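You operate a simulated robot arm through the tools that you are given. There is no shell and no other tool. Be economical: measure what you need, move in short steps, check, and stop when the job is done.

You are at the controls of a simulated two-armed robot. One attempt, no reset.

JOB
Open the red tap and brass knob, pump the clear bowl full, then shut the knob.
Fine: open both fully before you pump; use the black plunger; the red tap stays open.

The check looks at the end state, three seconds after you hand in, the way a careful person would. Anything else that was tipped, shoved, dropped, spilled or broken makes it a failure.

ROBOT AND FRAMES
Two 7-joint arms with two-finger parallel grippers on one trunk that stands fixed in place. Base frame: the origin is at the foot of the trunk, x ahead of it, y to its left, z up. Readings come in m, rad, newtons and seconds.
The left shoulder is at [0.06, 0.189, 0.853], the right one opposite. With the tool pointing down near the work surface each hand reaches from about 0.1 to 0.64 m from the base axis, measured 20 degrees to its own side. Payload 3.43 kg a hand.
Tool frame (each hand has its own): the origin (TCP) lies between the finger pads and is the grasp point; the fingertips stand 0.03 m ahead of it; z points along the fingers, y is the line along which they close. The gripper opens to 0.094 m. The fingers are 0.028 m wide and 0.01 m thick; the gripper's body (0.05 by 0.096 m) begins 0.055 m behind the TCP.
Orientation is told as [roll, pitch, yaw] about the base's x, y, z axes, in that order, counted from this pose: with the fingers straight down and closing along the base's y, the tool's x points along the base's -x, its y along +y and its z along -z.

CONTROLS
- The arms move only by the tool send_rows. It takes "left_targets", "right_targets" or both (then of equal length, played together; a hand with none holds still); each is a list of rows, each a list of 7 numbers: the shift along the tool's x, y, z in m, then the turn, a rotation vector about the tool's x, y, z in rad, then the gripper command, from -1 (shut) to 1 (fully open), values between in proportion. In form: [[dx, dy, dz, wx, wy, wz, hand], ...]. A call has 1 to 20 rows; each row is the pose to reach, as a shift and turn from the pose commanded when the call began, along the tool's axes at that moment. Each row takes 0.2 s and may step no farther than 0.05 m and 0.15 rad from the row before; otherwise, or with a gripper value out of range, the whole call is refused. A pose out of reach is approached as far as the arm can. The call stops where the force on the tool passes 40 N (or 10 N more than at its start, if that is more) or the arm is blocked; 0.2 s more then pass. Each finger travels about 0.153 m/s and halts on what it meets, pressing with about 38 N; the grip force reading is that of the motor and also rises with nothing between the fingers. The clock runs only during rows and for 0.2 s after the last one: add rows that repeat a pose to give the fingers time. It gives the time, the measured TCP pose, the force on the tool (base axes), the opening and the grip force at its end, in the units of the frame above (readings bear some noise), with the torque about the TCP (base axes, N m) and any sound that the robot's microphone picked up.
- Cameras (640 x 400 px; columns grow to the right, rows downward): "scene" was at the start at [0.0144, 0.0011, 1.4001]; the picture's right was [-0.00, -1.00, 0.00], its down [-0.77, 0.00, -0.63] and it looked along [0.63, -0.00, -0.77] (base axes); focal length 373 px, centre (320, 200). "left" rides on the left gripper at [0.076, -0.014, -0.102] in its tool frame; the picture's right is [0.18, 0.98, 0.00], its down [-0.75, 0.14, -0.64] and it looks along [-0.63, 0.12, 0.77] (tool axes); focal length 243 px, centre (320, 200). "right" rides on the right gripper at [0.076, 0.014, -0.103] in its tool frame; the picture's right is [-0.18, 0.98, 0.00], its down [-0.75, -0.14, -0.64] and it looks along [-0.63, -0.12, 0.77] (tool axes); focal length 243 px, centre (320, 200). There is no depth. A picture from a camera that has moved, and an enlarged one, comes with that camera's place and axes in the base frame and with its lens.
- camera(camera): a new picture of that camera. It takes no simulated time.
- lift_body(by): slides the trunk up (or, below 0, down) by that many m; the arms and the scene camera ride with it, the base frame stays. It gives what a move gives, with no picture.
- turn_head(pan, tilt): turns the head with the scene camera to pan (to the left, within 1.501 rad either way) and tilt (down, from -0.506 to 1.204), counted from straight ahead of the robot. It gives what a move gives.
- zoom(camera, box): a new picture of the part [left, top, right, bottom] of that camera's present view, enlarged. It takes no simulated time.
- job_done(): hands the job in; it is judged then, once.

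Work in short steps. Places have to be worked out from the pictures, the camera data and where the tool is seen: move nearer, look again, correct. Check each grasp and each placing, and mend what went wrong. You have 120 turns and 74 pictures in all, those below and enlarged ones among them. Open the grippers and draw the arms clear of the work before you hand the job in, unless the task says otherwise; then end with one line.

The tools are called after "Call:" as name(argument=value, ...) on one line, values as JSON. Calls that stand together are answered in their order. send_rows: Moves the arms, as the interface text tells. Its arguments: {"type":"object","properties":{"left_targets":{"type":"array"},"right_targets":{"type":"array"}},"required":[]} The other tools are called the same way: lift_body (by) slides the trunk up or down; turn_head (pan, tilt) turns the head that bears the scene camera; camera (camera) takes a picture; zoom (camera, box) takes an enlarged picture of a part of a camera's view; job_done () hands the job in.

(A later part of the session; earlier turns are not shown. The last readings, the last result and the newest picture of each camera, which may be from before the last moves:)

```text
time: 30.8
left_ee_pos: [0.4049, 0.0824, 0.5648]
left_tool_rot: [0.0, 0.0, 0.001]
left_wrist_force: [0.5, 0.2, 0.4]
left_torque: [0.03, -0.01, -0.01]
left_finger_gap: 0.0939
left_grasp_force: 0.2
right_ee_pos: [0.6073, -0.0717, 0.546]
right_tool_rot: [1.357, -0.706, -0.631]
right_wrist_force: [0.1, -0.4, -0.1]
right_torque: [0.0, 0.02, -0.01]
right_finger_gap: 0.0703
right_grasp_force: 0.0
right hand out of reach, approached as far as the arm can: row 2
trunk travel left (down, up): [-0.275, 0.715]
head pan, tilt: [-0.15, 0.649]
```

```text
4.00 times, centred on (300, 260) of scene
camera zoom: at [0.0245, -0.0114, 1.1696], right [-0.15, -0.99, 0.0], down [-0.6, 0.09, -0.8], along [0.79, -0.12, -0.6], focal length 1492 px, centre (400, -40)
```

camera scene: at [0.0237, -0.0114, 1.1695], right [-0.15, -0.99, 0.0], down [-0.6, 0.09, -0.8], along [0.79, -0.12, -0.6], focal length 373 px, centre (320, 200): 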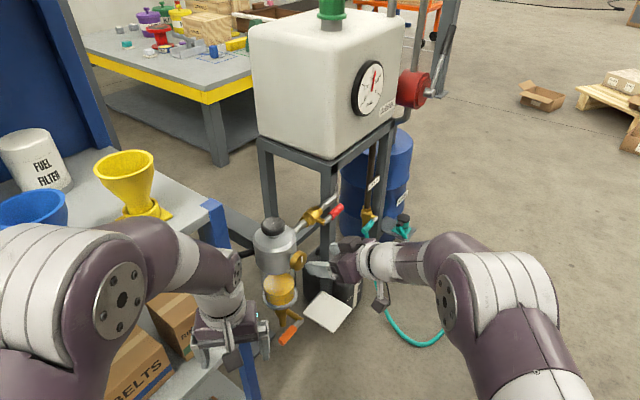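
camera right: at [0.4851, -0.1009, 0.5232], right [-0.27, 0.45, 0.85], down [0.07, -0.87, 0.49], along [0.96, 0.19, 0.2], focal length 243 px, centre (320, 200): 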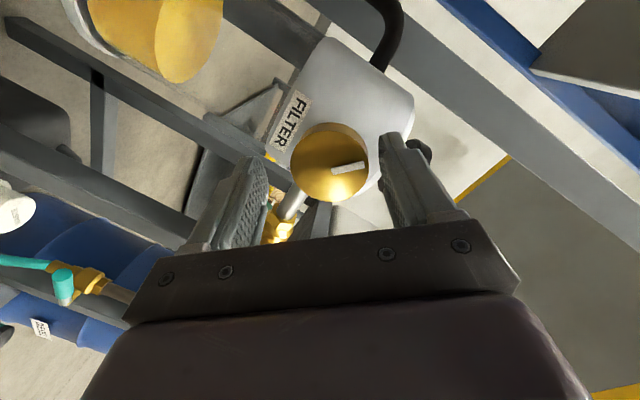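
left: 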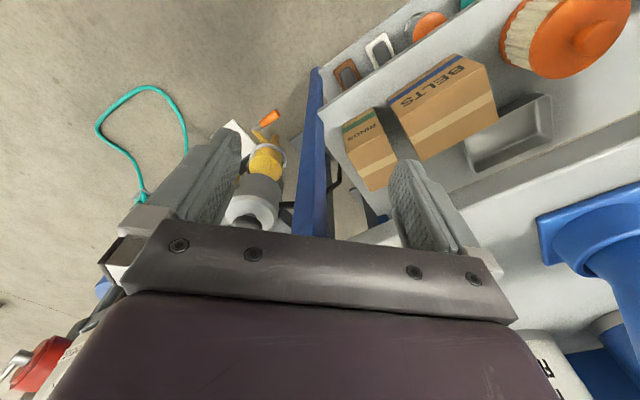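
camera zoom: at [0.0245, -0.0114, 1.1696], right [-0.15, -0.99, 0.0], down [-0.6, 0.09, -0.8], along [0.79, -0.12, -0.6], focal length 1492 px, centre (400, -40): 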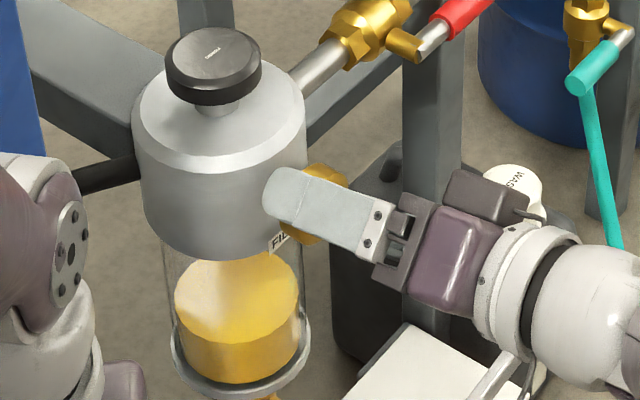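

Contact is gone, the filter is undisturbed, and the knob has turned roughly 45° so far. The wrist is now rotated clockwise, so I'll re-grasp and turn counter-clockwise again by about 1.1 rad.

Call:
send_rows(right_targets=[[0, 0.0055, 0.004, 0, 0, 0, 0.4], [0, 0.0055, 0.004, 0, 0, 0, -0.2], [0, 0.0055, 0.004, 0, 0, 0, -0.3], [0, 0.0055, 0.004, 0, 0, -0.14, -0.3], [0, 0.0055, 0.004, 0, 0, -0.28, -0.3], [0, 0.0055, 0.004, 0, 0, -0.42, -0.3], [0, 0.0055, 0.004, 0, 0, -0.56, -0.3], [0, 0.0055, 0.004, 0, 0, -0.7, -0.3], [0, 0.0055, 0.004, 0, 0, -0.84, -0.3], [0, 0.0055, 0.004, 0, 0, -0.98, -0.3], [0, 0.0055, 0.004, 0, 0, -1.1, -0.3]])

Call:
zoom(camera="right", box=[200, 50, 440, 250])

```text
time: 33.2
left_ee_pos: [0.406, 0.0821, 0.5646]
left_tool_rot: [0.0, 0.0, 0.002]
left_wrist_force: [0.5, 0.2, -0.7]
left_torque: [-0.02, -0.01, 0.01]
left_finger_gap: 0.094
left_grasp_force: 0.0
right_ee_pos: [0.6062, -0.0668, 0.5473]
right_tool_rot: [-0.984, -1.277, 1.807]
right_wrist_force: [5.1, -5.2, -1.8]
right_torque: [0.09, 0.48, -0.7]
right_finger_gap: 0.0456
right_grasp_force: 44.8
trunk travel left (down, up): [-0.275, 0.715]
head pan, tilt: [-0.15, 0.649]
```

```text
2.00 times, centred on (320, 150) of right
camera zoom: at [0.5325, -0.1505, 0.4863], right [-0.72, 0.69, -0.06], down [-0.39, -0.34, 0.86], along [0.57, 0.65, 0.51], focal length 485 px, centre (320, 300)
```

zoom: 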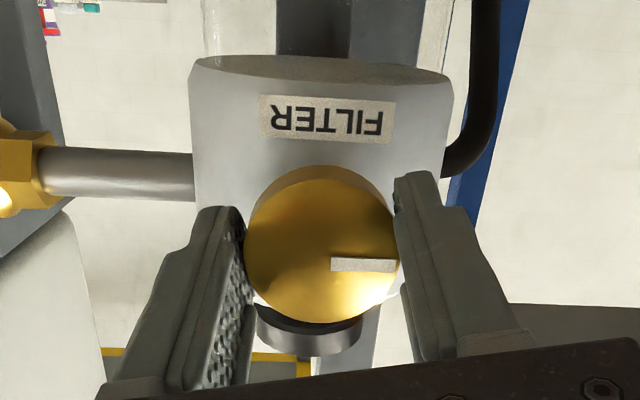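

The mark now points left, about 90–95° from the start. I'll turn a further 0.3 rad to see whether there is a stop.

Call:
send_rows(right_targets=[[0, 0, 0, 0, 0, -0.1, -0.3], [0, 0, 0, 0, 0, -0.2, -0.3], [0, 0, 0, 0, 0, -0.3, -0.3]])

Call:
zoom(camera="right", box=[200, 50, 440, 250])

```text
time: 34.0
left_ee_pos: [0.4056, 0.0812, 0.5646]
left_tool_rot: [0.0, 0.0, 0.001]
left_wrist_force: [0.5, 0.3, 0.0]
left_torque: [0.03, 0.01, -0.01]
left_finger_gap: 0.0941
left_grasp_force: 0.1
right_ee_pos: [0.6071, -0.0666, 0.5487]
right_tool_rot: [-1.272, -1.005, 2.12]
right_wrist_force: [6.0, -8.4, 3.3]
right_torque: [0.76, 0.47, -0.67]
right_finger_gap: 0.0455
right_grasp_force: 45.0
trunk travel left (down, up): [-0.275, 0.715]
head pan, tilt: [-0.15, 0.649]
```

```text
2.00 times, centred on (320, 150) of right
camera zoom: at [0.55, -0.1652, 0.4922], right [-0.71, 0.61, -0.35], down [-0.56, -0.19, 0.81], along [0.43, 0.77, 0.47], focal length 485 px, centre (320, 300)
```

zoom: 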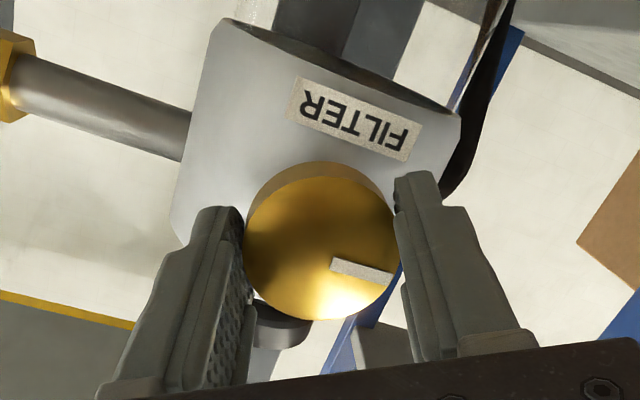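

The knob stayed put while the fingers slipped, so it's against its open stop at about 90°. I'll release it and back the right hand off, tilting to stay reachable.

Call:
send_rows(right_targets=[[0, 0, 0, 0, 0, 0, 0.2], [0, 0, 0, 0, 0, 0, 0.4], [0, 0, -0.012, -0.03, 0.05, 0, 0.4], [0, 0, -0.03, -0.08, 0.13, 0, 0.4], [0, 0, -0.055, -0.14, 0.23, 0, 0.4], [0, 0, -0.08, -0.2, 0.33, 0, 0.4]])

Call:
camera(camera="scene")

Call:
zoom(camera="scene", box=[220, 210, 380, 310])

```text
time: 35.4
left_ee_pos: [0.4067, 0.0826, 0.5658]
left_tool_rot: [0.0, -0.001, 0.002]
left_wrist_force: [0.1, -0.3, -0.4]
left_torque: [-0.01, 0.02, 0.0]
left_finger_gap: 0.0941
left_grasp_force: 0.1
right_ee_pos: [0.5509, -0.1229, 0.5599]
right_tool_rot: [-0.706, -0.818, 1.667]
right_wrist_force: [0.1, 0.4, 0.1]
right_torque: [0.01, 0.04, 0.0]
right_finger_gap: 0.0659
right_grasp_force: 0.1
trunk travel left (down, up): [-0.275, 0.715]
head pan, tilt: [-0.15, 0.649]
```

```text
40 pictures are left
camera scene: at [0.0237, -0.0115, 1.1695], right [-0.15, -0.99, 0.0], down [-0.6, 0.09, -0.8], along [0.79, -0.12, -0.6], focal length 373 px, centre (320, 200)
```

scene: 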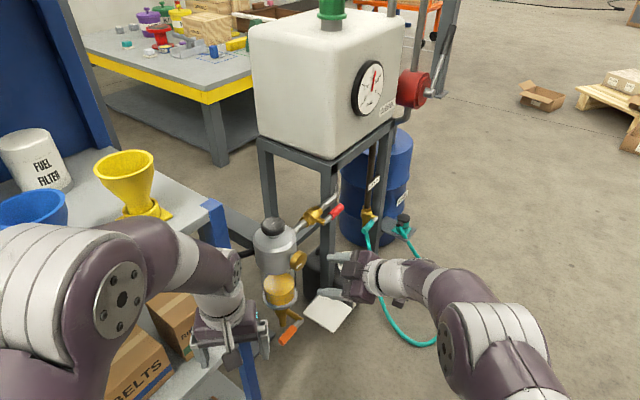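

```text
4.00 times, centred on (300, 260) of scene
camera zoom: at [0.0237, -0.0115, 1.1695], right [-0.15, -0.99, 0.0], down [-0.6, 0.09, -0.8], along [0.79, -0.12, -0.6], focal length 1492 px, centre (400, -40)
```

zoom: 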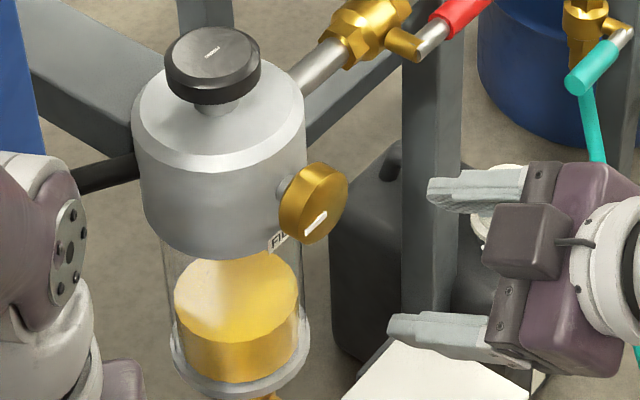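

The knob is open (mark pointing left), tap open, and the right hand is clear. Now I'll raise the left hand with fingers closed, then bring it over the plunger.

Call:
send_rows(left_targets=[[0, 0, -0.045, 0, 0, 0, -0.2], [0, 0, -0.09, 0, 0, 0, -1], [0, 0, -0.135, 0, 0, 0, -1], [0, 0, -0.18, 0, 0, 0, -1], [-0.03, 0, -0.2, 0, -0.12, 0, -1], [-0.06, -0.02, -0.2, 0, -0.24, 0, -1], [-0.09, -0.04, -0.2, 0, -0.36, 0, -1], [-0.12, -0.06, -0.2, 0, -0.48, 0, -1], [-0.15, -0.083, -0.2, 0, -0.6, 0, -1], [-0.18, -0.083, -0.2, 0, -0.7, 0, -1]])

Call:
camera(camera="left")

Call:
camera(camera="scene")

```text
time: 37.6
left_ee_pos: [0.5858, -0.002, 0.7641]
left_tool_rot: [0.0, -0.703, 0.002]
left_wrist_force: [-0.1, 0.2, 0.4]
left_torque: [0.01, 0.01, -0.02]
left_finger_gap: 0.0002
left_grasp_force: 32.6
left hand out of reach, approached as far as the arm can: row 3, 4, 5, 6
right_ee_pos: [0.5513, -0.122, 0.5609]
right_tool_rot: [-0.705, -0.82, 1.669]
right_wrist_force: [0.2, -0.2, 0.3]
right_torque: [0.0, 0.0, 0.0]
right_finger_gap: 0.066
right_grasp_force: 0.0
trunk travel left (down, up): [-0.275, 0.715]
head pan, tilt: [-0.15, 0.649]
```

```text
38 pictures are left
camera left: at [0.4621, -0.0156, 0.7944], right [-0.14, 0.98, -0.12], down [0.16, 0.14, 0.98], along [0.98, 0.12, -0.18], focal length 243 px, centre (320, 200)
```

left: 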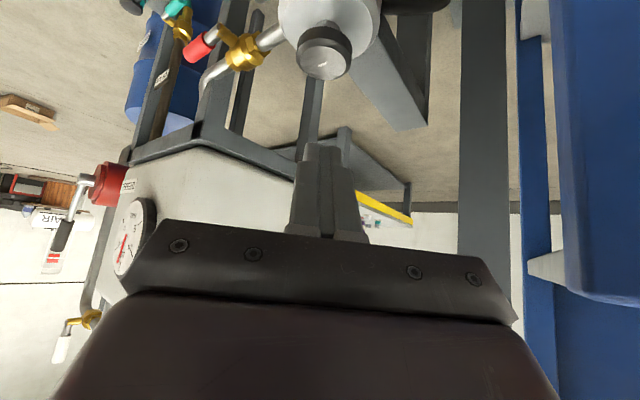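

```text
37 pictures are left
camera scene: at [0.024, -0.0116, 1.1695], right [-0.15, -0.99, 0.0], down [-0.6, 0.09, -0.8], along [0.79, -0.12, -0.6], focal length 373 px, centre (320, 200)
```

scene: 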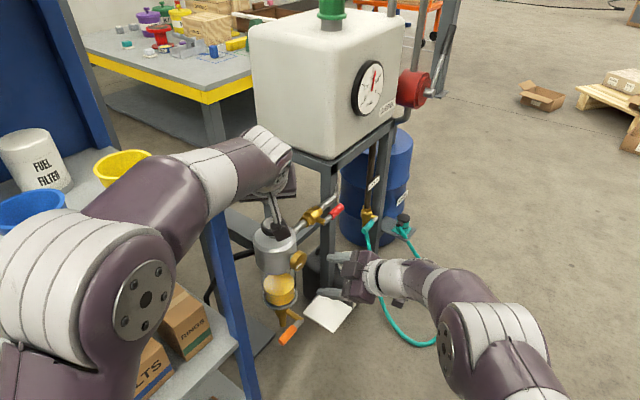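

Plunger cap estimated at (0.667, -0.002), top z≈0.625. I'll bring the closed fingertips to about 1.5 cm above it.

Call:
send_rows(left_targets=[[0.004, 0, 0.03, 0, 0, 0, -1], [0.008, 0, 0.06, 0, 0, 0, -1], [0.012, 0, 0.09, 0, 0, 0, -1], [0.017, 0, 0.118, 0, 0, 0, -1]])

Call:
zoom(camera="scene", box=[220, 190, 380, 290])

Call:
camera(camera="left")

```text
time: 38.6
left_ee_pos: [0.6491, -0.0006, 0.6634]
left_tool_rot: [-0.001, -0.703, 0.003]
left_wrist_force: [-1.3, 0.3, -0.1]
left_torque: [-0.02, -0.01, -0.03]
left_finger_gap: 0.0
left_grasp_force: 32.6
right_ee_pos: [0.5508, -0.1232, 0.5604]
right_tool_rot: [-0.707, -0.821, 1.67]
right_wrist_force: [-0.6, 0.4, -0.2]
right_torque: [-0.02, -0.02, 0.02]
right_finger_gap: 0.0659
right_grasp_force: 0.0
trunk travel left (down, up): [-0.275, 0.715]
head pan, tilt: [-0.15, 0.649]
```

```text
4.00 times, centred on (300, 240) of scene
camera zoom: at [0.024, -0.0115, 1.1695], right [-0.15, -0.99, 0.0], down [-0.6, 0.09, -0.8], along [0.79, -0.12, -0.6], focal length 1492 px, centre (400, 40)
```

zoom: 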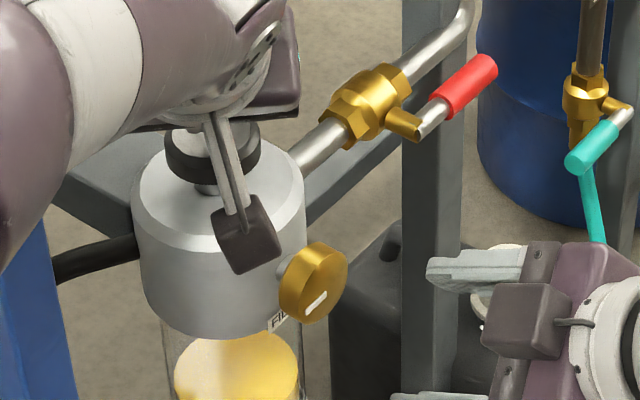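

```text
35 pictures are left
camera left: at [0.5253, -0.015, 0.6939], right [-0.14, 0.98, -0.12], down [0.16, 0.14, 0.98], along [0.98, 0.12, -0.18], focal length 243 px, centre (320, 200)
```

left: 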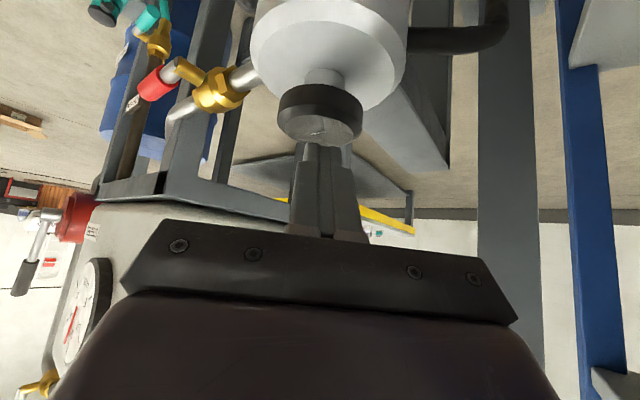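

The fingertips are right over the cap. I'll press straight down in small steps and watch force.

Call:
send_rows(left_targets=[[0.0052, 0, 0.0061, 0, 0, 0, -1], [0.0103, 0, 0.0122, 0, 0, 0, -1], [0.0142, 0, 0.0168, 0, 0, 0, -1], [0.018, 0, 0.0214, 0, 0, 0, -1], [0.0219, 0, 0.026, 0, 0, 0, -1]])

Call:
camera(camera="left")

Call:
zoom(camera="scene", box=[220, 210, 380, 310])

```text
time: 39.8
left_ee_pos: [0.6482, -0.0013, 0.6353]
left_tool_rot: [-0.004, -0.711, 0.004]
left_wrist_force: [0.1, 4.4, 25.0]
left_torque: [0.14, -0.22, 0.26]
left_finger_gap: 0.0
left_grasp_force: 33.9
right_ee_pos: [0.5491, -0.1214, 0.5625]
right_tool_rot: [-0.713, -0.818, 1.672]
right_wrist_force: [-0.6, 0.3, 0.3]
right_torque: [0.0, 0.01, -0.03]
right_finger_gap: 0.066
right_grasp_force: 0.1
trunk travel left (down, up): [-0.275, 0.715]
head pan, tilt: [-0.15, 0.649]
```

```text
34 pictures are left
camera left: at [0.5246, -0.0149, 0.6649], right [-0.14, 0.98, -0.12], down [0.15, 0.14, 0.98], along [0.98, 0.12, -0.17], focal length 243 px, centre (320, 200)
```

left: 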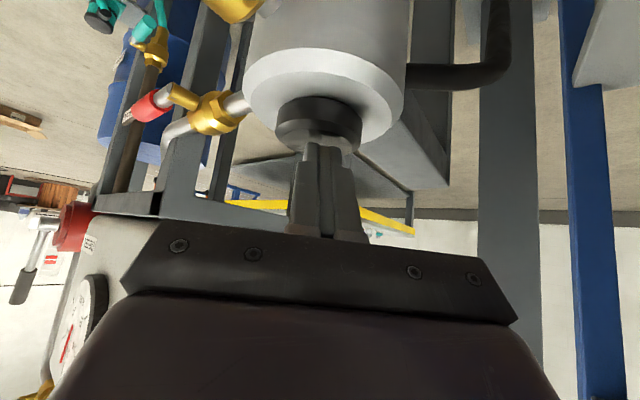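

```text
4.00 times, centred on (300, 260) of scene
camera zoom: at [0.0208, -0.0111, 1.17], right [-0.15, -0.99, 0.0], down [-0.6, 0.09, -0.8], along [0.79, -0.12, -0.6], focal length 1492 px, centre (400, -40)
```

zoom: 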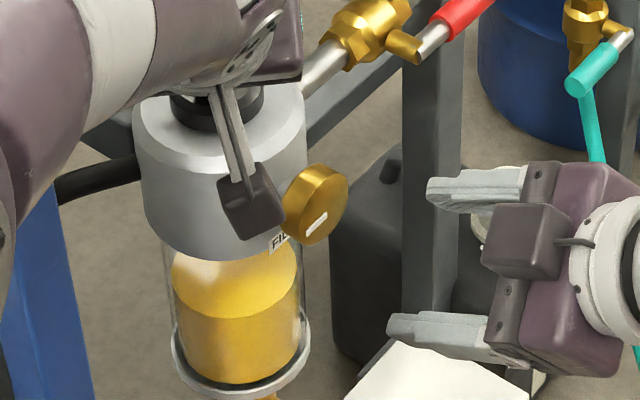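

One press raised the level visibly. I'll lift off and check that the plunger springs back.

Call:
send_rows(left_targets=[[-0.0077, 0, -0.0092, 0, 0, 0, -1], [-0.0154, 0, -0.0184, 0, 0, 0, -1], [-0.0219, 0, -0.026, 0, 0, 0, -1]])

Call:
camera(camera="left")

Call:
zoom(camera="scene", box=[220, 210, 380, 310])

```text
time: 40.6
left_ee_pos: [0.6482, -0.0007, 0.6633]
left_tool_rot: [0.003, -0.699, -0.001]
left_wrist_force: [-0.4, 0.0, -0.1]
left_torque: [-0.01, -0.01, 0.02]
left_finger_gap: 0.0
left_grasp_force: 32.6
right_ee_pos: [0.5512, -0.1236, 0.5604]
right_tool_rot: [-0.707, -0.82, 1.668]
right_wrist_force: [-0.2, 0.4, -0.3]
right_torque: [-0.01, -0.01, -0.01]
right_finger_gap: 0.0657
right_grasp_force: 0.1
trunk travel left (down, up): [-0.275, 0.715]
head pan, tilt: [-0.15, 0.649]
```

```text
32 pictures are left
camera left: at [0.5246, -0.0157, 0.6934], right [-0.14, 0.98, -0.12], down [0.16, 0.14, 0.98], along [0.98, 0.12, -0.18], focal length 243 px, centre (320, 200)
```

left: 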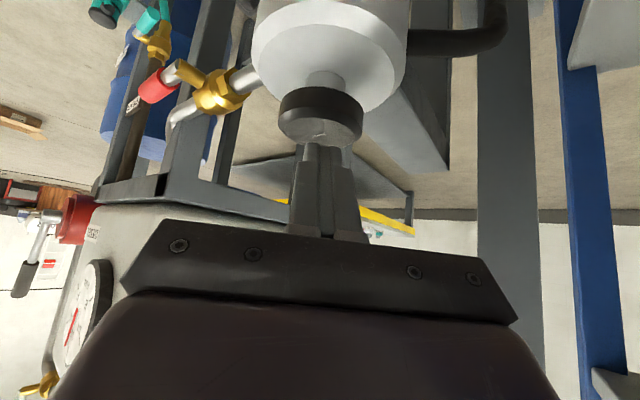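

```text
4.00 times, centred on (300, 260) of scene
camera zoom: at [0.0237, -0.0115, 1.1694], right [-0.15, -0.99, 0.0], down [-0.6, 0.09, -0.8], along [0.79, -0.12, -0.6], focal length 1492 px, centre (400, -40)
```

zoom: 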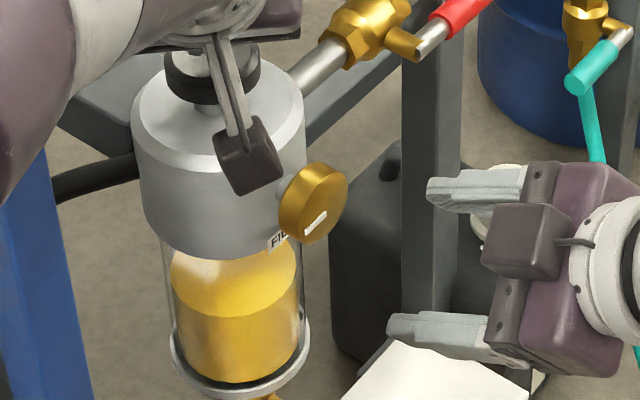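

It springs back. I'll do one more full stroke and check the level.

Call:
send_rows(left_targets=[[0.0052, 0, 0.0061, 0, 0, 0, -1], [0.0103, 0, 0.0122, 0, 0, 0, -1], [0.0142, 0, 0.0168, 0, 0, 0, -1], [0.018, 0, 0.0214, 0, 0, 0, -1], [0.0219, 0, 0.026, 0, 0, 0, -1], [0.0219, 0, 0.026, 0, 0, 0, -1], [0.0142, 0, 0.0168, 0, 0, 0, -1], [0.0065, 0, 0.0076, 0, 0, 0, -1], [0, 0, 0, 0, 0, 0, -1]])

Call:
zoom(camera="scene", box=[220, 210, 380, 310])

```text
time: 42.6
left_ee_pos: [0.6483, -0.0001, 0.6632]
left_tool_rot: [0.0, -0.699, 0.003]
left_wrist_force: [-0.2, 0.2, 0.0]
left_torque: [0.01, 0.02, 0.0]
left_finger_gap: 0.0
left_grasp_force: 33.0
right_ee_pos: [0.5515, -0.1226, 0.5606]
right_tool_rot: [-0.707, -0.819, 1.667]
right_wrist_force: [0.1, 1.1, -0.5]
right_torque: [0.01, -0.02, 0.01]
right_finger_gap: 0.0658
right_grasp_force: 0.1
trunk travel left (down, up): [-0.275, 0.715]
head pan, tilt: [-0.15, 0.649]
```

```text
4.00 times, centred on (300, 260) of scene
camera zoom: at [0.0237, -0.0115, 1.1694], right [-0.15, -0.99, 0.0], down [-0.6, 0.09, -0.8], along [0.79, -0.12, -0.6], focal length 1492 px, centre (400, -40)
```

zoom: 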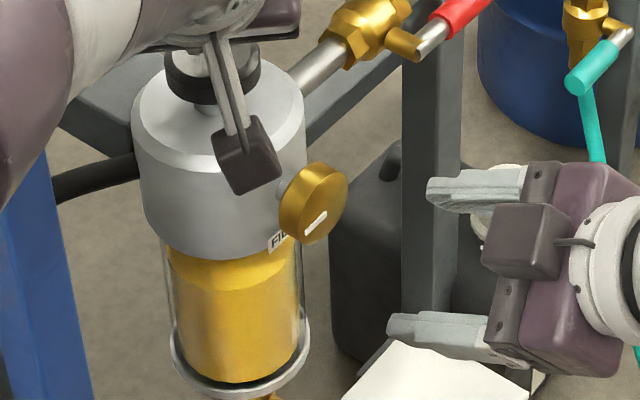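

The level is now about 28 px higher, with roughly one stroke's worth of gap left below the head. One more stroke.

Call:
send_rows(left_targets=[[0.0052, 0, 0.0061, 0, 0, 0, -1], [0.0103, 0, 0.0122, 0, 0, 0, -1], [0.0142, 0, 0.0168, 0, 0, 0, -1], [0.018, 0, 0.0214, 0, 0, 0, -1], [0.0219, 0, 0.026, 0, 0, 0, -1], [0.0219, 0, 0.026, 0, 0, 0, -1], [0.0142, 0, 0.0168, 0, 0, 0, -1], [0.0065, 0, 0.0076, 0, 0, 0, -1], [0, 0, 0, 0, 0, 0, -1]])

Call:
zoom(camera="scene", box=[250, 250, 310, 310])

Call:
camera(camera="right")

```text
time: 44.6
left_ee_pos: [0.6476, -0.001, 0.6633]
left_tool_rot: [0.002, -0.698, -0.001]
left_wrist_force: [-0.2, -0.2, -0.1]
left_torque: [-0.04, 0.01, 0.0]
left_finger_gap: 0.0001
left_grasp_force: 32.5
right_ee_pos: [0.5508, -0.1225, 0.5608]
right_tool_rot: [-0.707, -0.82, 1.67]
right_wrist_force: [-0.6, -0.2, -0.5]
right_torque: [0.0, -0.04, 0.0]
right_finger_gap: 0.0656
right_grasp_force: 0.1
trunk travel left (down, up): [-0.275, 0.715]
head pan, tilt: [-0.15, 0.649]
```

```text
6.67 times, centred on (280, 280) of scene
camera zoom: at [0.0238, -0.0116, 1.1694], right [-0.15, -0.99, 0.0], down [-0.6, 0.09, -0.8], along [0.79, -0.12, -0.6], focal length 2486 px, centre (587, -333)
```

zoom: 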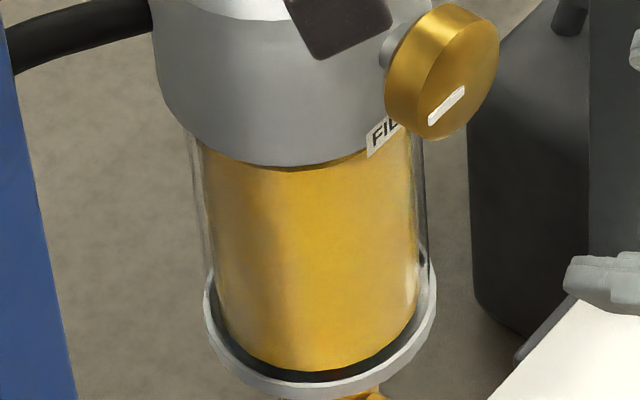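

```text
28 pictures are left
camera right: at [0.4852, -0.2307, 0.5511], right [-0.8, 0.52, -0.3], down [-0.32, 0.06, 0.95], along [0.51, 0.85, 0.12], focal length 243 px, centre (320, 200)
```

right: 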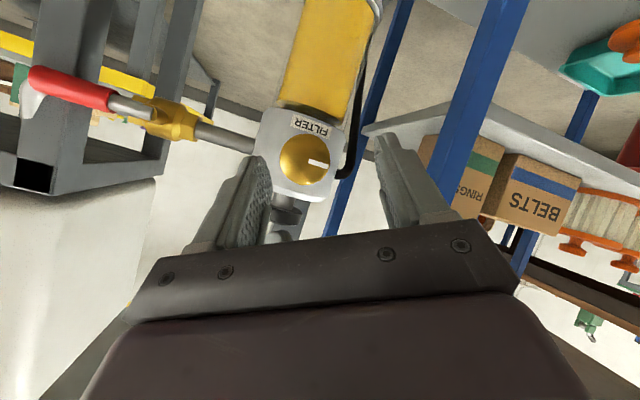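

The bowl looks filled up to the head. I'll enlarge the wrist view to check for any air gap.

Call:
zoom(camera="right", box=[240, 0, 400, 200])

Call:
zoom(camera="scene", box=[262, 258, 298, 282])

```text
2.00 times, centred on (320, 100) of right
camera zoom: at [0.4852, -0.2307, 0.5511], right [-0.8, 0.52, -0.3], down [-0.32, 0.06, 0.95], along [0.51, 0.85, 0.12], focal length 485 px, centre (320, 400)
```

zoom: 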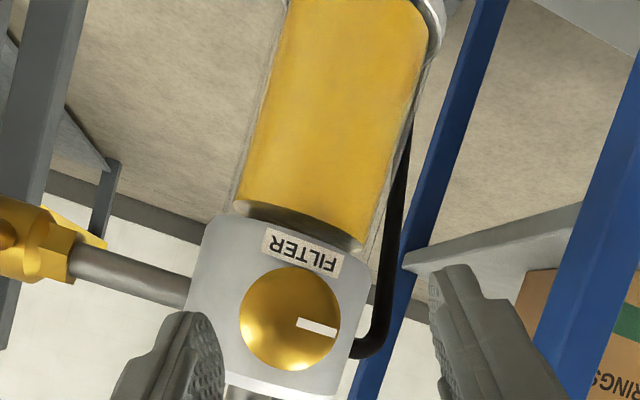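

```text
16.00 times, centred on (280, 270) of scene
camera zoom: at [0.0238, -0.0116, 1.1694], right [-0.15, -0.99, 0.0], down [-0.6, 0.09, -0.8], along [0.79, -0.12, -0.6], focal length 5967 px, centre (960, -920)
```

zoom: 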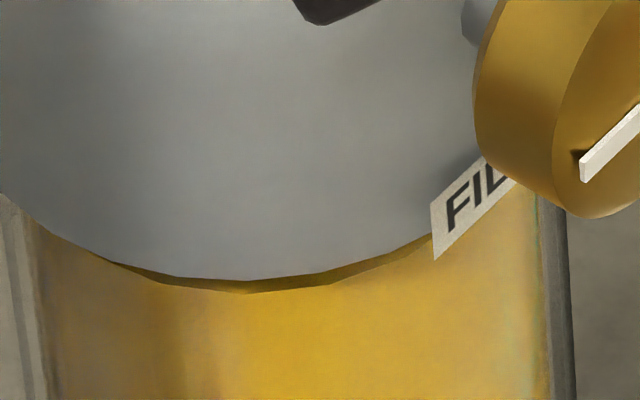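

There still seems to be a thin air gap (about 6–8 mm) beneath the head. I'll press a partial stroke and hold to look.

Call:
send_rows(left_targets=[[0.0052, 0, 0.0061, 0, 0, 0, -1], [0.0103, 0, 0.0122, 0, 0, 0, -1], [0.0142, 0, 0.0168, 0, 0, 0, -1]])

Call:
zoom(camera="right", box=[280, 70, 360, 130])

```text
time: 45.4
left_ee_pos: [0.6495, -0.0013, 0.6428]
left_tool_rot: [0.002, -0.7, 0.0]
left_wrist_force: [2.8, -0.6, 5.2]
left_torque: [-0.04, -0.12, 0.06]
left_finger_gap: 0.0001
left_grasp_force: 32.9
right_ee_pos: [0.5517, -0.1229, 0.5608]
right_tool_rot: [-0.709, -0.819, 1.669]
right_wrist_force: [0.3, 0.5, 0.9]
right_torque: [0.0, 0.04, 0.02]
right_finger_gap: 0.0657
right_grasp_force: 0.1
trunk travel left (down, up): [-0.275, 0.715]
head pan, tilt: [-0.15, 0.649]
```

```text
6.67 times, centred on (320, 100) of right
camera zoom: at [0.4851, -0.2307, 0.5515], right [-0.8, 0.52, -0.3], down [-0.32, 0.06, 0.95], along [0.51, 0.85, 0.12], focal length 1618 px, centre (320, 867)
```

zoom: 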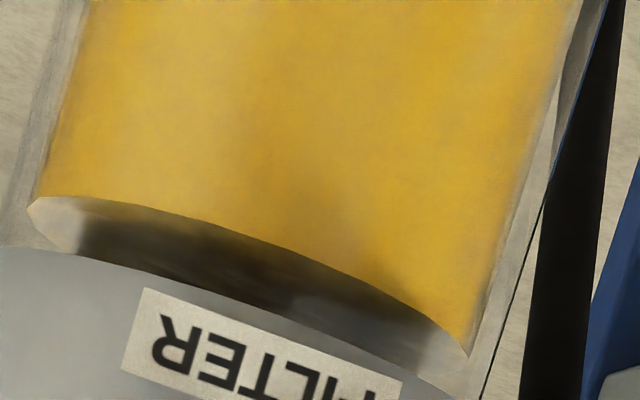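

The gap is about 1 cm and unchanged by the partial press. I'll complete the press and look while holding.

Call:
send_rows(left_targets=[[0.0038, 0, 0.0046, 0, 0, 0, -1], [0.0077, 0, 0.0092, 0, 0, 0, -1], [0.0077, 0, 0.0092, 0, 0, 0, -1]])

Call:
zoom(camera="right", box=[280, 70, 360, 130])

```text
time: 46.2
left_ee_pos: [0.6487, -0.0014, 0.6355]
left_tool_rot: [-0.004, -0.709, 0.004]
left_wrist_force: [3.7, 2.8, 27.3]
left_torque: [0.06, -0.36, 0.14]
left_finger_gap: 0.0
left_grasp_force: 33.4
right_ee_pos: [0.5498, -0.1219, 0.5625]
right_tool_rot: [-0.713, -0.817, 1.671]
right_wrist_force: [-0.5, -0.2, 1.2]
right_torque: [0.0, -0.02, 0.0]
right_finger_gap: 0.0659
right_grasp_force: 0.1
trunk travel left (down, up): [-0.275, 0.715]
head pan, tilt: [-0.15, 0.649]
```

```text
6.67 times, centred on (320, 100) of right
camera zoom: at [0.484, -0.2305, 0.5529], right [-0.8, 0.52, -0.3], down [-0.32, 0.06, 0.95], along [0.51, 0.85, 0.12], focal length 1618 px, centre (320, 867)
```

zoom: 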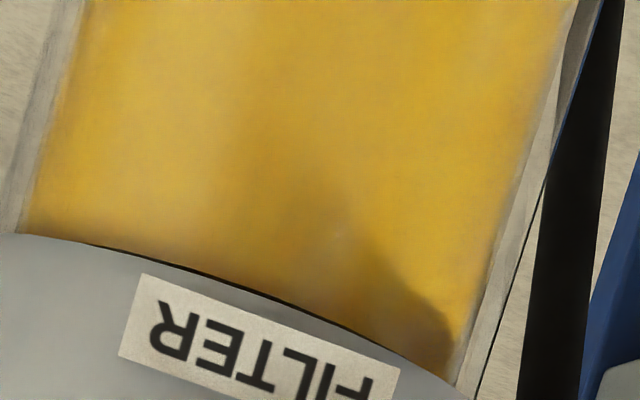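

The fluid now reaches the head; the bowl is full. I'll lift the left hand off the plunger and draw it up and back.

Call:
send_rows(left_targets=[[-0.01, 0, -0.012, 0, 0, 0, -1], [-0.022, 0, -0.026, 0, 0, 0, -1], [-0.04, 0, -0.05, 0, 0, 0, -1], [-0.04, 0, -0.09, 0, 0, 0, -1], [-0.03, 0.02, -0.13, 0, 0, 0, -1], [-0.02, 0.04, -0.17, 0, 0, 0, -1]])

Call:
camera(camera="scene")

Call:
zoom(camera="scene", box=[220, 210, 380, 310])

```text
time: 47.5
left_ee_pos: [0.5673, 0.0218, 0.7615]
left_tool_rot: [-0.01, -0.701, -0.004]
left_wrist_force: [4.3, -25.9, -1.9]
left_torque: [0.89, -0.07, 0.91]
left_finger_gap: 0.0
left_grasp_force: 33.3
right_ee_pos: [0.5524, -0.124, 0.561]
right_tool_rot: [-0.708, -0.823, 1.666]
right_wrist_force: [0.2, -0.1, 0.2]
right_torque: [-0.02, 0.05, -0.03]
right_finger_gap: 0.0657
right_grasp_force: 0.1
trunk travel left (down, up): [-0.275, 0.715]
head pan, tilt: [-0.15, 0.649]
stopped in row 6 (left hand): the force on the tool passed its limit at 67 N (the readings are from after the stop); the commanded pose is now the measured one
```

```text
23 pictures are left
camera scene: at [0.0248, -0.0139, 1.1695], right [-0.15, -0.99, 0.0], down [-0.6, 0.09, -0.8], along [0.79, -0.12, -0.61], focal length 373 px, centre (320, 200)
```

scene: 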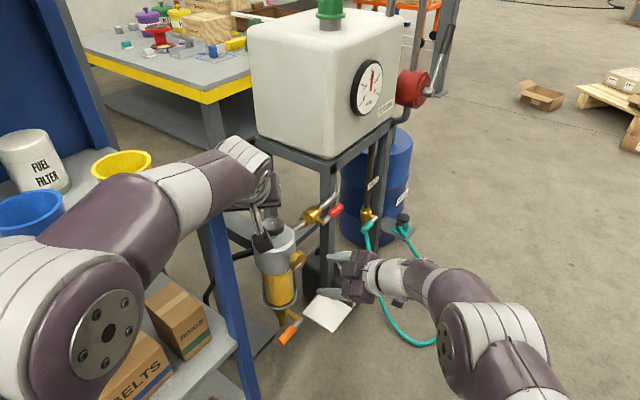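

```text
4.00 times, centred on (300, 260) of scene
camera zoom: at [0.0248, -0.0139, 1.1695], right [-0.15, -0.99, 0.0], down [-0.6, 0.09, -0.8], along [0.79, -0.12, -0.61], focal length 1492 px, centre (400, -40)
```

zoom: 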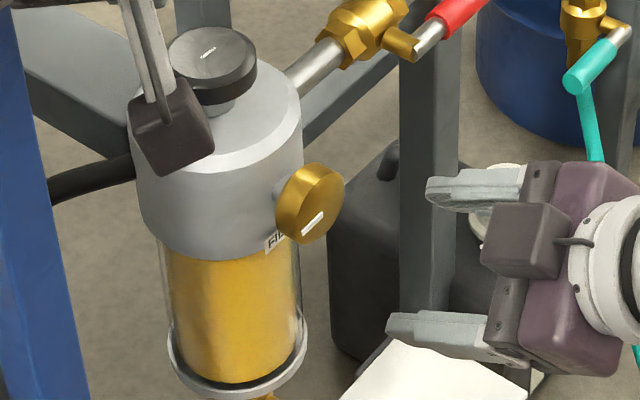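

The left hand met something on its left side (25 N sideways). I'll move it back the way it came and look.

Call:
send_rows(left_targets=[[0, -0.012, 0.005, 0, 0, 0, -1], [0, -0.025, 0.01, 0, 0, 0, -1]])

Call:
turn_head(pan=0.3, tilt=0.6)

Call:
camera(camera="scene")

```text
time: 48.1
left_ee_pos: [0.5741, 0.0011, 0.7545]
left_tool_rot: [-0.008, -0.699, -0.001]
left_wrist_force: [1.0, 0.5, 0.4]
left_torque: [0.0, -0.01, 0.0]
left_finger_gap: 0.0
left_grasp_force: 32.8
right_ee_pos: [0.5518, -0.1218, 0.5605]
right_tool_rot: [-0.708, -0.821, 1.667]
right_wrist_force: [-0.6, -0.4, -0.3]
right_torque: [-0.05, 0.0, 0.05]
right_finger_gap: 0.0658
right_grasp_force: 0.1
trunk travel left (down, up): [-0.275, 0.715]
head pan, tilt: [-0.15, 0.649]
```

```text
time: 49.0
left_ee_pos: [0.5734, 0.0013, 0.7541]
left_tool_rot: [-0.008, -0.702, -0.003]
left_wrist_force: [0.6, 0.3, -0.6]
left_torque: [0.0, 0.0, 0.02]
left_finger_gap: 0.0
left_grasp_force: 32.9
right_ee_pos: [0.5512, -0.122, 0.5604]
right_tool_rot: [-0.709, -0.821, 1.668]
right_wrist_force: [0.2, 0.1, -0.8]
right_torque: [-0.02, 0.01, 0.01]
right_finger_gap: 0.0658
right_grasp_force: 0.0
trunk travel left (down, up): [-0.275, 0.715]
head pan, tilt: [0.3, 0.6]
```

```text
21 pictures are left
camera scene: at [0.0225, 0.0275, 1.1738], right [0.3, -0.96, 0.0], down [-0.54, -0.17, -0.82], along [0.79, 0.24, -0.57], focal length 373 px, centre (320, 200)
```

scene: 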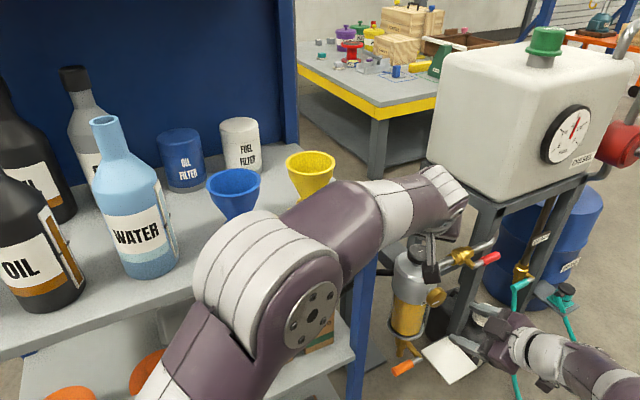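

Nothing appears displaced, and the force vanished. I'll retrace the left hand's original path: back toward the robot while un-tilting.

Call:
send_rows(left_targets=[[0.027, 0, -0.012, 0, 0.117, 0, -1], [0.054, 0, -0.024, 0, 0.233, 0, -1], [0.081, 0.01, -0.036, 0, 0.35, 0, -1], [0.108, 0.02, -0.048, 0, 0.467, 0, -1], [0.135, 0.035, -0.06, 0, 0.583, 0, -1], [0.162, 0.05, -0.071, 0, 0.69, 0, -1]])

Call:
turn_head(pan=-0.1, tilt=0.65)

Call:
camera(camera="scene")

```text
time: 50.5
left_ee_pos: [0.3947, 0.0573, 0.6743]
left_tool_rot: [-0.007, -0.01, -0.006]
left_wrist_force: [-0.4, -0.4, -0.3]
left_torque: [0.0, 0.0, 0.01]
left_finger_gap: 0.0001
left_grasp_force: 33.4
left hand out of reach, approached as far as the arm can: row 5, 6
right_ee_pos: [0.5514, -0.1219, 0.5604]
right_tool_rot: [-0.709, -0.819, 1.668]
right_wrist_force: [-0.1, -0.4, -0.9]
right_torque: [0.0, 0.03, 0.02]
right_finger_gap: 0.0658
right_grasp_force: 0.0
trunk travel left (down, up): [-0.275, 0.715]
head pan, tilt: [0.3, 0.6]
```

```text
time: 51.3
left_ee_pos: [0.3955, 0.0573, 0.6754]
left_tool_rot: [-0.008, -0.013, -0.006]
left_wrist_force: [0.3, 0.4, -0.3]
left_torque: [-0.03, -0.01, -0.01]
left_finger_gap: 0.0
left_grasp_force: 33.0
right_ee_pos: [0.5517, -0.1226, 0.5619]
right_tool_rot: [-0.71, -0.821, 1.67]
right_wrist_force: [0.1, -0.4, 1.1]
right_torque: [0.01, 0.02, 0.02]
right_finger_gap: 0.0659
right_grasp_force: 0.0
trunk travel left (down, up): [-0.275, 0.715]
head pan, tilt: [-0.099, 0.649]
```

```text
20 pictures are left
camera scene: at [0.0244, -0.0071, 1.1695], right [-0.1, -1.0, 0.0], down [-0.6, 0.06, -0.8], along [0.79, -0.08, -0.6], focal length 373 px, centre (320, 200)
```

scene: 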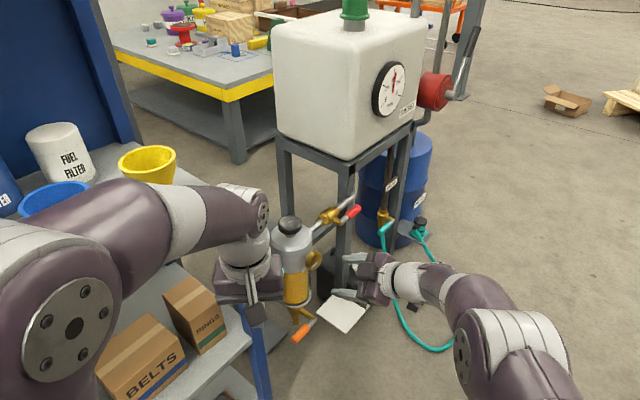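

Left arm is clear. Now I'll bring the right hand back to the knob grasp pose by reversing its retreat, fingers open.

Call:
send_rows(right_targets=[[-0.0077, -0.0047, 0.0222, 0.06, -0.1, 0, 0.5], [-0.0155, -0.0094, 0.0445, 0.12, -0.2, 0, 0.5], [-0.0219, -0.0133, 0.063, 0.17, -0.28, 0, 0.5], [-0.0258, -0.0156, 0.0741, 0.2, -0.33, 0, 0.5]])

Call:
camera(camera="right")

```text
time: 52.3
left_ee_pos: [0.3959, 0.0561, 0.6743]
left_tool_rot: [-0.007, -0.012, -0.007]
left_wrist_force: [-0.4, -0.4, -0.1]
left_torque: [-0.01, 0.02, 0.01]
left_finger_gap: 0.0001
left_grasp_force: 33.1
right_ee_pos: [0.6059, -0.0654, 0.5488]
right_tool_rot: [-1.274, -1.004, 2.122]
right_wrist_force: [-1.0, 0.0, 0.4]
right_torque: [0.0, 0.0, 0.0]
right_finger_gap: 0.0701
right_grasp_force: 0.0
trunk travel left (down, up): [-0.275, 0.715]
head pan, tilt: [-0.099, 0.649]
```

```text
19 pictures are left
camera right: at [0.5488, -0.1641, 0.4921], right [-0.71, 0.61, -0.35], down [-0.56, -0.19, 0.81], along [0.43, 0.77, 0.47], focal length 243 px, centre (320, 200)
```

right: 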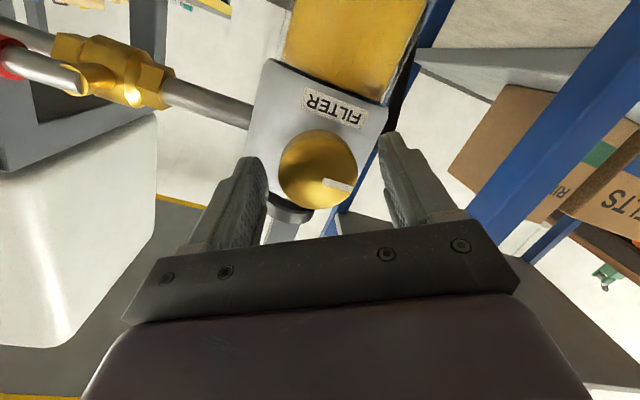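

Knob is well between the fingers. I'll grip and turn clockwise by about 1.3 rad.

Call:
send_rows(right_targets=[[0, 0, 0, 0, 0, 0, -0.2], [0, 0, 0, 0, 0, 0, -0.3], [0, 0, 0, 0, 0, 0.13, -0.3], [0, 0, 0, 0, 0, 0.26, -0.3], [0, 0, 0, 0, 0, 0.39, -0.3], [0, 0, 0, 0, 0, 0.52, -0.3], [0, 0, 0, 0, 0, 0.65, -0.3], [0, 0, 0, 0, 0, 0.78, -0.3], [0, 0, 0, 0, 0, 0.91, -0.3], [0, 0, 0, 0, 0, 1.04, -0.3], [0, 0, 0, 0, 0, 1.17, -0.3], [0, 0, 0, 0, 0, 1.3, -0.3]])

Call:
zoom(camera="right", box=[200, 50, 440, 250])

```text
time: 54.9
left_ee_pos: [0.3955, 0.0562, 0.6762]
left_tool_rot: [-0.005, -0.014, -0.005]
left_wrist_force: [-0.6, 1.0, -0.4]
left_torque: [0.02, 0.02, 0.03]
left_finger_gap: 0.0
left_grasp_force: 33.1
right_ee_pos: [0.6061, -0.0653, 0.5479]
right_tool_rot: [1.343, -0.8, -0.6]
right_wrist_force: [1.0, -3.4, 8.6]
right_torque: [-0.03, 0.02, 1.27]
right_finger_gap: 0.0454
right_grasp_force: 45.4
trunk travel left (down, up): [-0.275, 0.715]
head pan, tilt: [-0.099, 0.649]
```

```text
2.00 times, centred on (320, 150) of right
camera zoom: at [0.4862, -0.0988, 0.5188], right [-0.34, 0.5, 0.8], down [0.06, -0.84, 0.55], along [0.94, 0.23, 0.25], focal length 485 px, centre (320, 300)
```

zoom: 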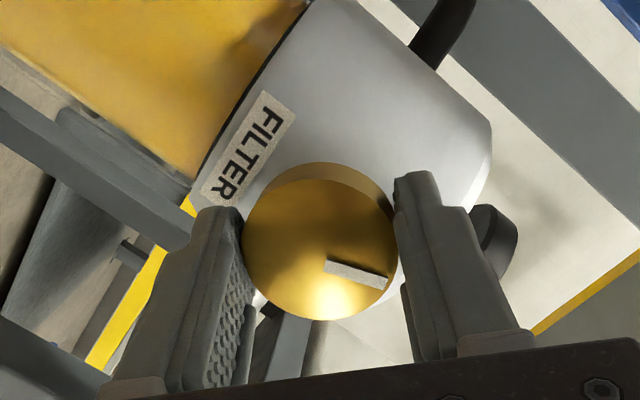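

The mark shows roughly 20° still to go to its starting position. I'll open, rotate the wrist back 0.8 rad in place and re-grasp.

Call:
send_rows(right_targets=[[0, 0, 0, 0, 0, 0, 0.2], [0, 0, 0, 0, 0, 0, 0.5], [0, 0, -0.003, 0, 0, 0, 0.5], [0, 0, -0.003, 0, 0, -0.13, 0.5], [0, 0, -0.003, 0, 0, -0.26, 0.5], [0, 0, -0.003, 0, 0, -0.39, 0.5], [0, 0, -0.003, 0, 0, -0.52, 0.5], [0, 0, -0.003, 0, 0, -0.65, 0.5], [0, 0, -0.003, 0, 0, -0.78, 0.5]])

Call:
zoom(camera="right", box=[200, 50, 440, 250])

```text
time: 56.9
left_ee_pos: [0.3961, 0.0569, 0.6748]
left_tool_rot: [-0.006, -0.012, -0.006]
left_wrist_force: [0.1, -0.5, 0.0]
left_torque: [-0.03, 0.0, 0.01]
left_finger_gap: 0.0002
left_grasp_force: 33.0
right_ee_pos: [0.6047, -0.0676, 0.5492]
right_tool_rot: [-0.17, -1.406, 0.977]
right_wrist_force: [0.0, -0.2, 0.3]
right_torque: [0.03, -0.01, 0.0]
right_finger_gap: 0.0706
right_grasp_force: 0.1
trunk travel left (down, up): [-0.275, 0.715]
head pan, tilt: [-0.099, 0.649]
```

```text
2.00 times, centred on (320, 150) of right
camera zoom: at [0.5181, -0.1396, 0.4892], right [-0.69, 0.7, 0.15], down [-0.27, -0.45, 0.85], along [0.67, 0.55, 0.5], focal length 485 px, centre (320, 300)
```

zoom: 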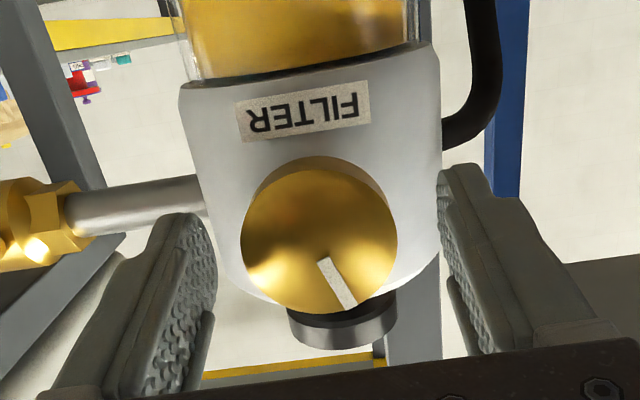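

No contact; about 24° to go. I'll grip and turn clockwise until it stops.

Call:
send_rows(right_targets=[[0, 0, 0.002, 0, 0, 0, -0.2], [0, 0, 0.002, 0, 0, 0, -0.3], [0, 0, 0.002, 0, 0, 0, -0.3], [0, 0, 0.002, 0, 0, 0.12, -0.3], [0, 0, 0.002, 0, 0, 0.24, -0.3], [0, 0, 0.002, 0, 0, 0.36, -0.3], [0, 0, 0.002, 0, 0, 0.48, -0.3], [0, 0, 0.002, 0, 0, 0.6, -0.3], [0, 0, 0.002, 0, 0, 0.7, -0.3]])

Call:
zoom(camera="right", box=[200, 50, 440, 250])

```text
time: 58.9
left_ee_pos: [0.3951, 0.0573, 0.6739]
left_tool_rot: [-0.007, -0.013, -0.006]
left_wrist_force: [0.1, 0.7, 0.7]
left_torque: [0.0, -0.01, 0.0]
left_finger_gap: 0.0001
left_grasp_force: 33.1
right_ee_pos: [0.6041, -0.0653, 0.5474]
right_tool_rot: [1.319, -0.878, -0.569]
right_wrist_force: [1.4, 3.5, -1.7]
right_torque: [-0.07, -0.41, 0.31]
right_finger_gap: 0.0455
right_grasp_force: 45.1
trunk travel left (down, up): [-0.275, 0.715]
head pan, tilt: [-0.099, 0.649]
```

```text
2.00 times, centred on (320, 150) of right
camera zoom: at [0.4883, -0.1023, 0.5138], right [-0.39, 0.54, 0.75], down [0.04, -0.8, 0.59], along [0.92, 0.26, 0.29], focal length 485 px, centre (320, 300)
```

zoom: 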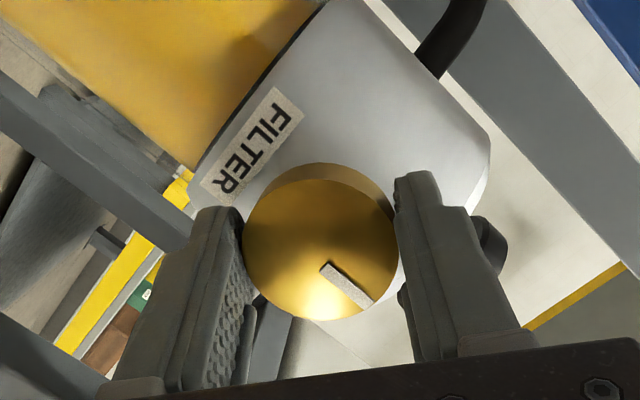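

The mark is back at its original upright alignment and the fingers slipped at the stop, so the knob is shut. I'll release and retreat, tilting as before.

Call:
send_rows(right_targets=[[0, 0, 0, 0, 0, 0, 0.2], [0, 0, 0, 0, 0, 0, 0.5], [0, 0, -0.012, 0.035, 0.035, 0, 0.5], [0, 0, -0.03, 0.1, 0.1, 0, 0.5], [0, 0, -0.055, 0.17, 0.17, 0, 0.5], [0, 0, -0.08, 0.24, 0.24, 0, 0.5]])

Call:
zoom(camera="scene", box=[240, 200, 400, 300])

Call:
camera(camera="right")

```text
time: 60.3
left_ee_pos: [0.3965, 0.0563, 0.6736]
left_tool_rot: [-0.008, -0.012, -0.006]
left_wrist_force: [-0.4, 0.0, 0.6]
left_torque: [0.01, -0.01, 0.02]
left_finger_gap: 0.0
left_grasp_force: 33.1
right_ee_pos: [0.55, -0.1238, 0.5611]
right_tool_rot: [0.847, -0.768, -0.258]
right_wrist_force: [-0.6, 0.2, 0.4]
right_torque: [-0.02, -0.01, 0.01]
right_finger_gap: 0.0705
right_grasp_force: 0.1
trunk travel left (down, up): [-0.275, 0.715]
head pan, tilt: [-0.099, 0.649]
```

```text
4.00 times, centred on (320, 250) of scene
camera zoom: at [0.0243, -0.0071, 1.1695], right [-0.1, -1.0, 0.0], down [-0.6, 0.06, -0.8], along [0.79, -0.08, -0.6], focal length 1492 px, centre (320, 0)
```

zoom: 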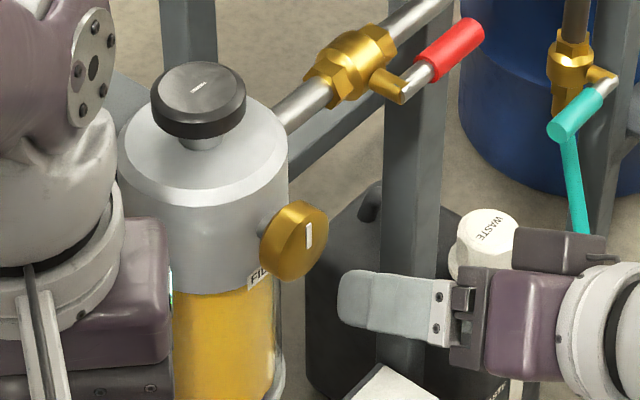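

```text
14 pictures are left
camera right: at [0.4291, -0.1597, 0.5641], right [-0.2, 0.73, 0.66], down [0.16, -0.64, 0.75], along [0.97, 0.26, 0.01], focal length 243 px, centre (320, 200)
```

right: 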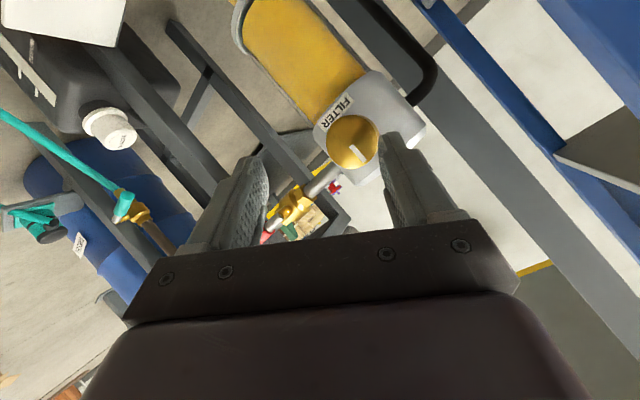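

Knob mark is upright again, tap is open, and the plunger is up. I'll recheck the fluid level and the catch tile.

Call:
zoom(camera="right", box=[290, 50, 410, 130])

Call:
zoom(camera="scene", box=[270, 240, 390, 350])

```text
5.00 times, centred on (350, 90) of right
camera zoom: at [0.4291, -0.1597, 0.5641], right [-0.2, 0.73, 0.66], down [0.16, -0.64, 0.75], along [0.97, 0.26, 0.01], focal length 1213 px, centre (170, 750)
```

zoom: 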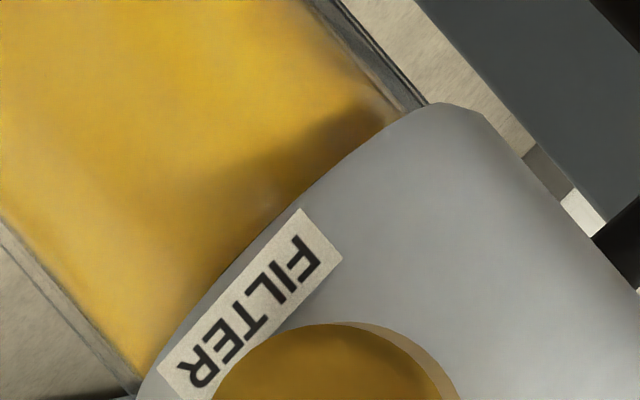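

```text
3.64 times, centred on (330, 295) of scene
camera zoom: at [0.0243, -0.0071, 1.1695], right [-0.1, -1.0, 0.0], down [-0.6, 0.06, -0.8], along [0.79, -0.08, -0.6], focal length 1356 px, centre (284, -146)
```

zoom: 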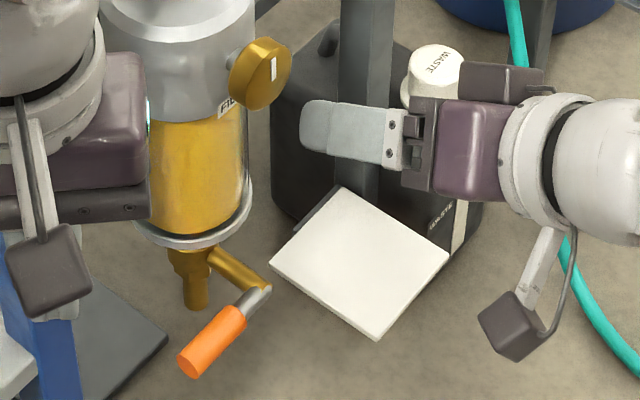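

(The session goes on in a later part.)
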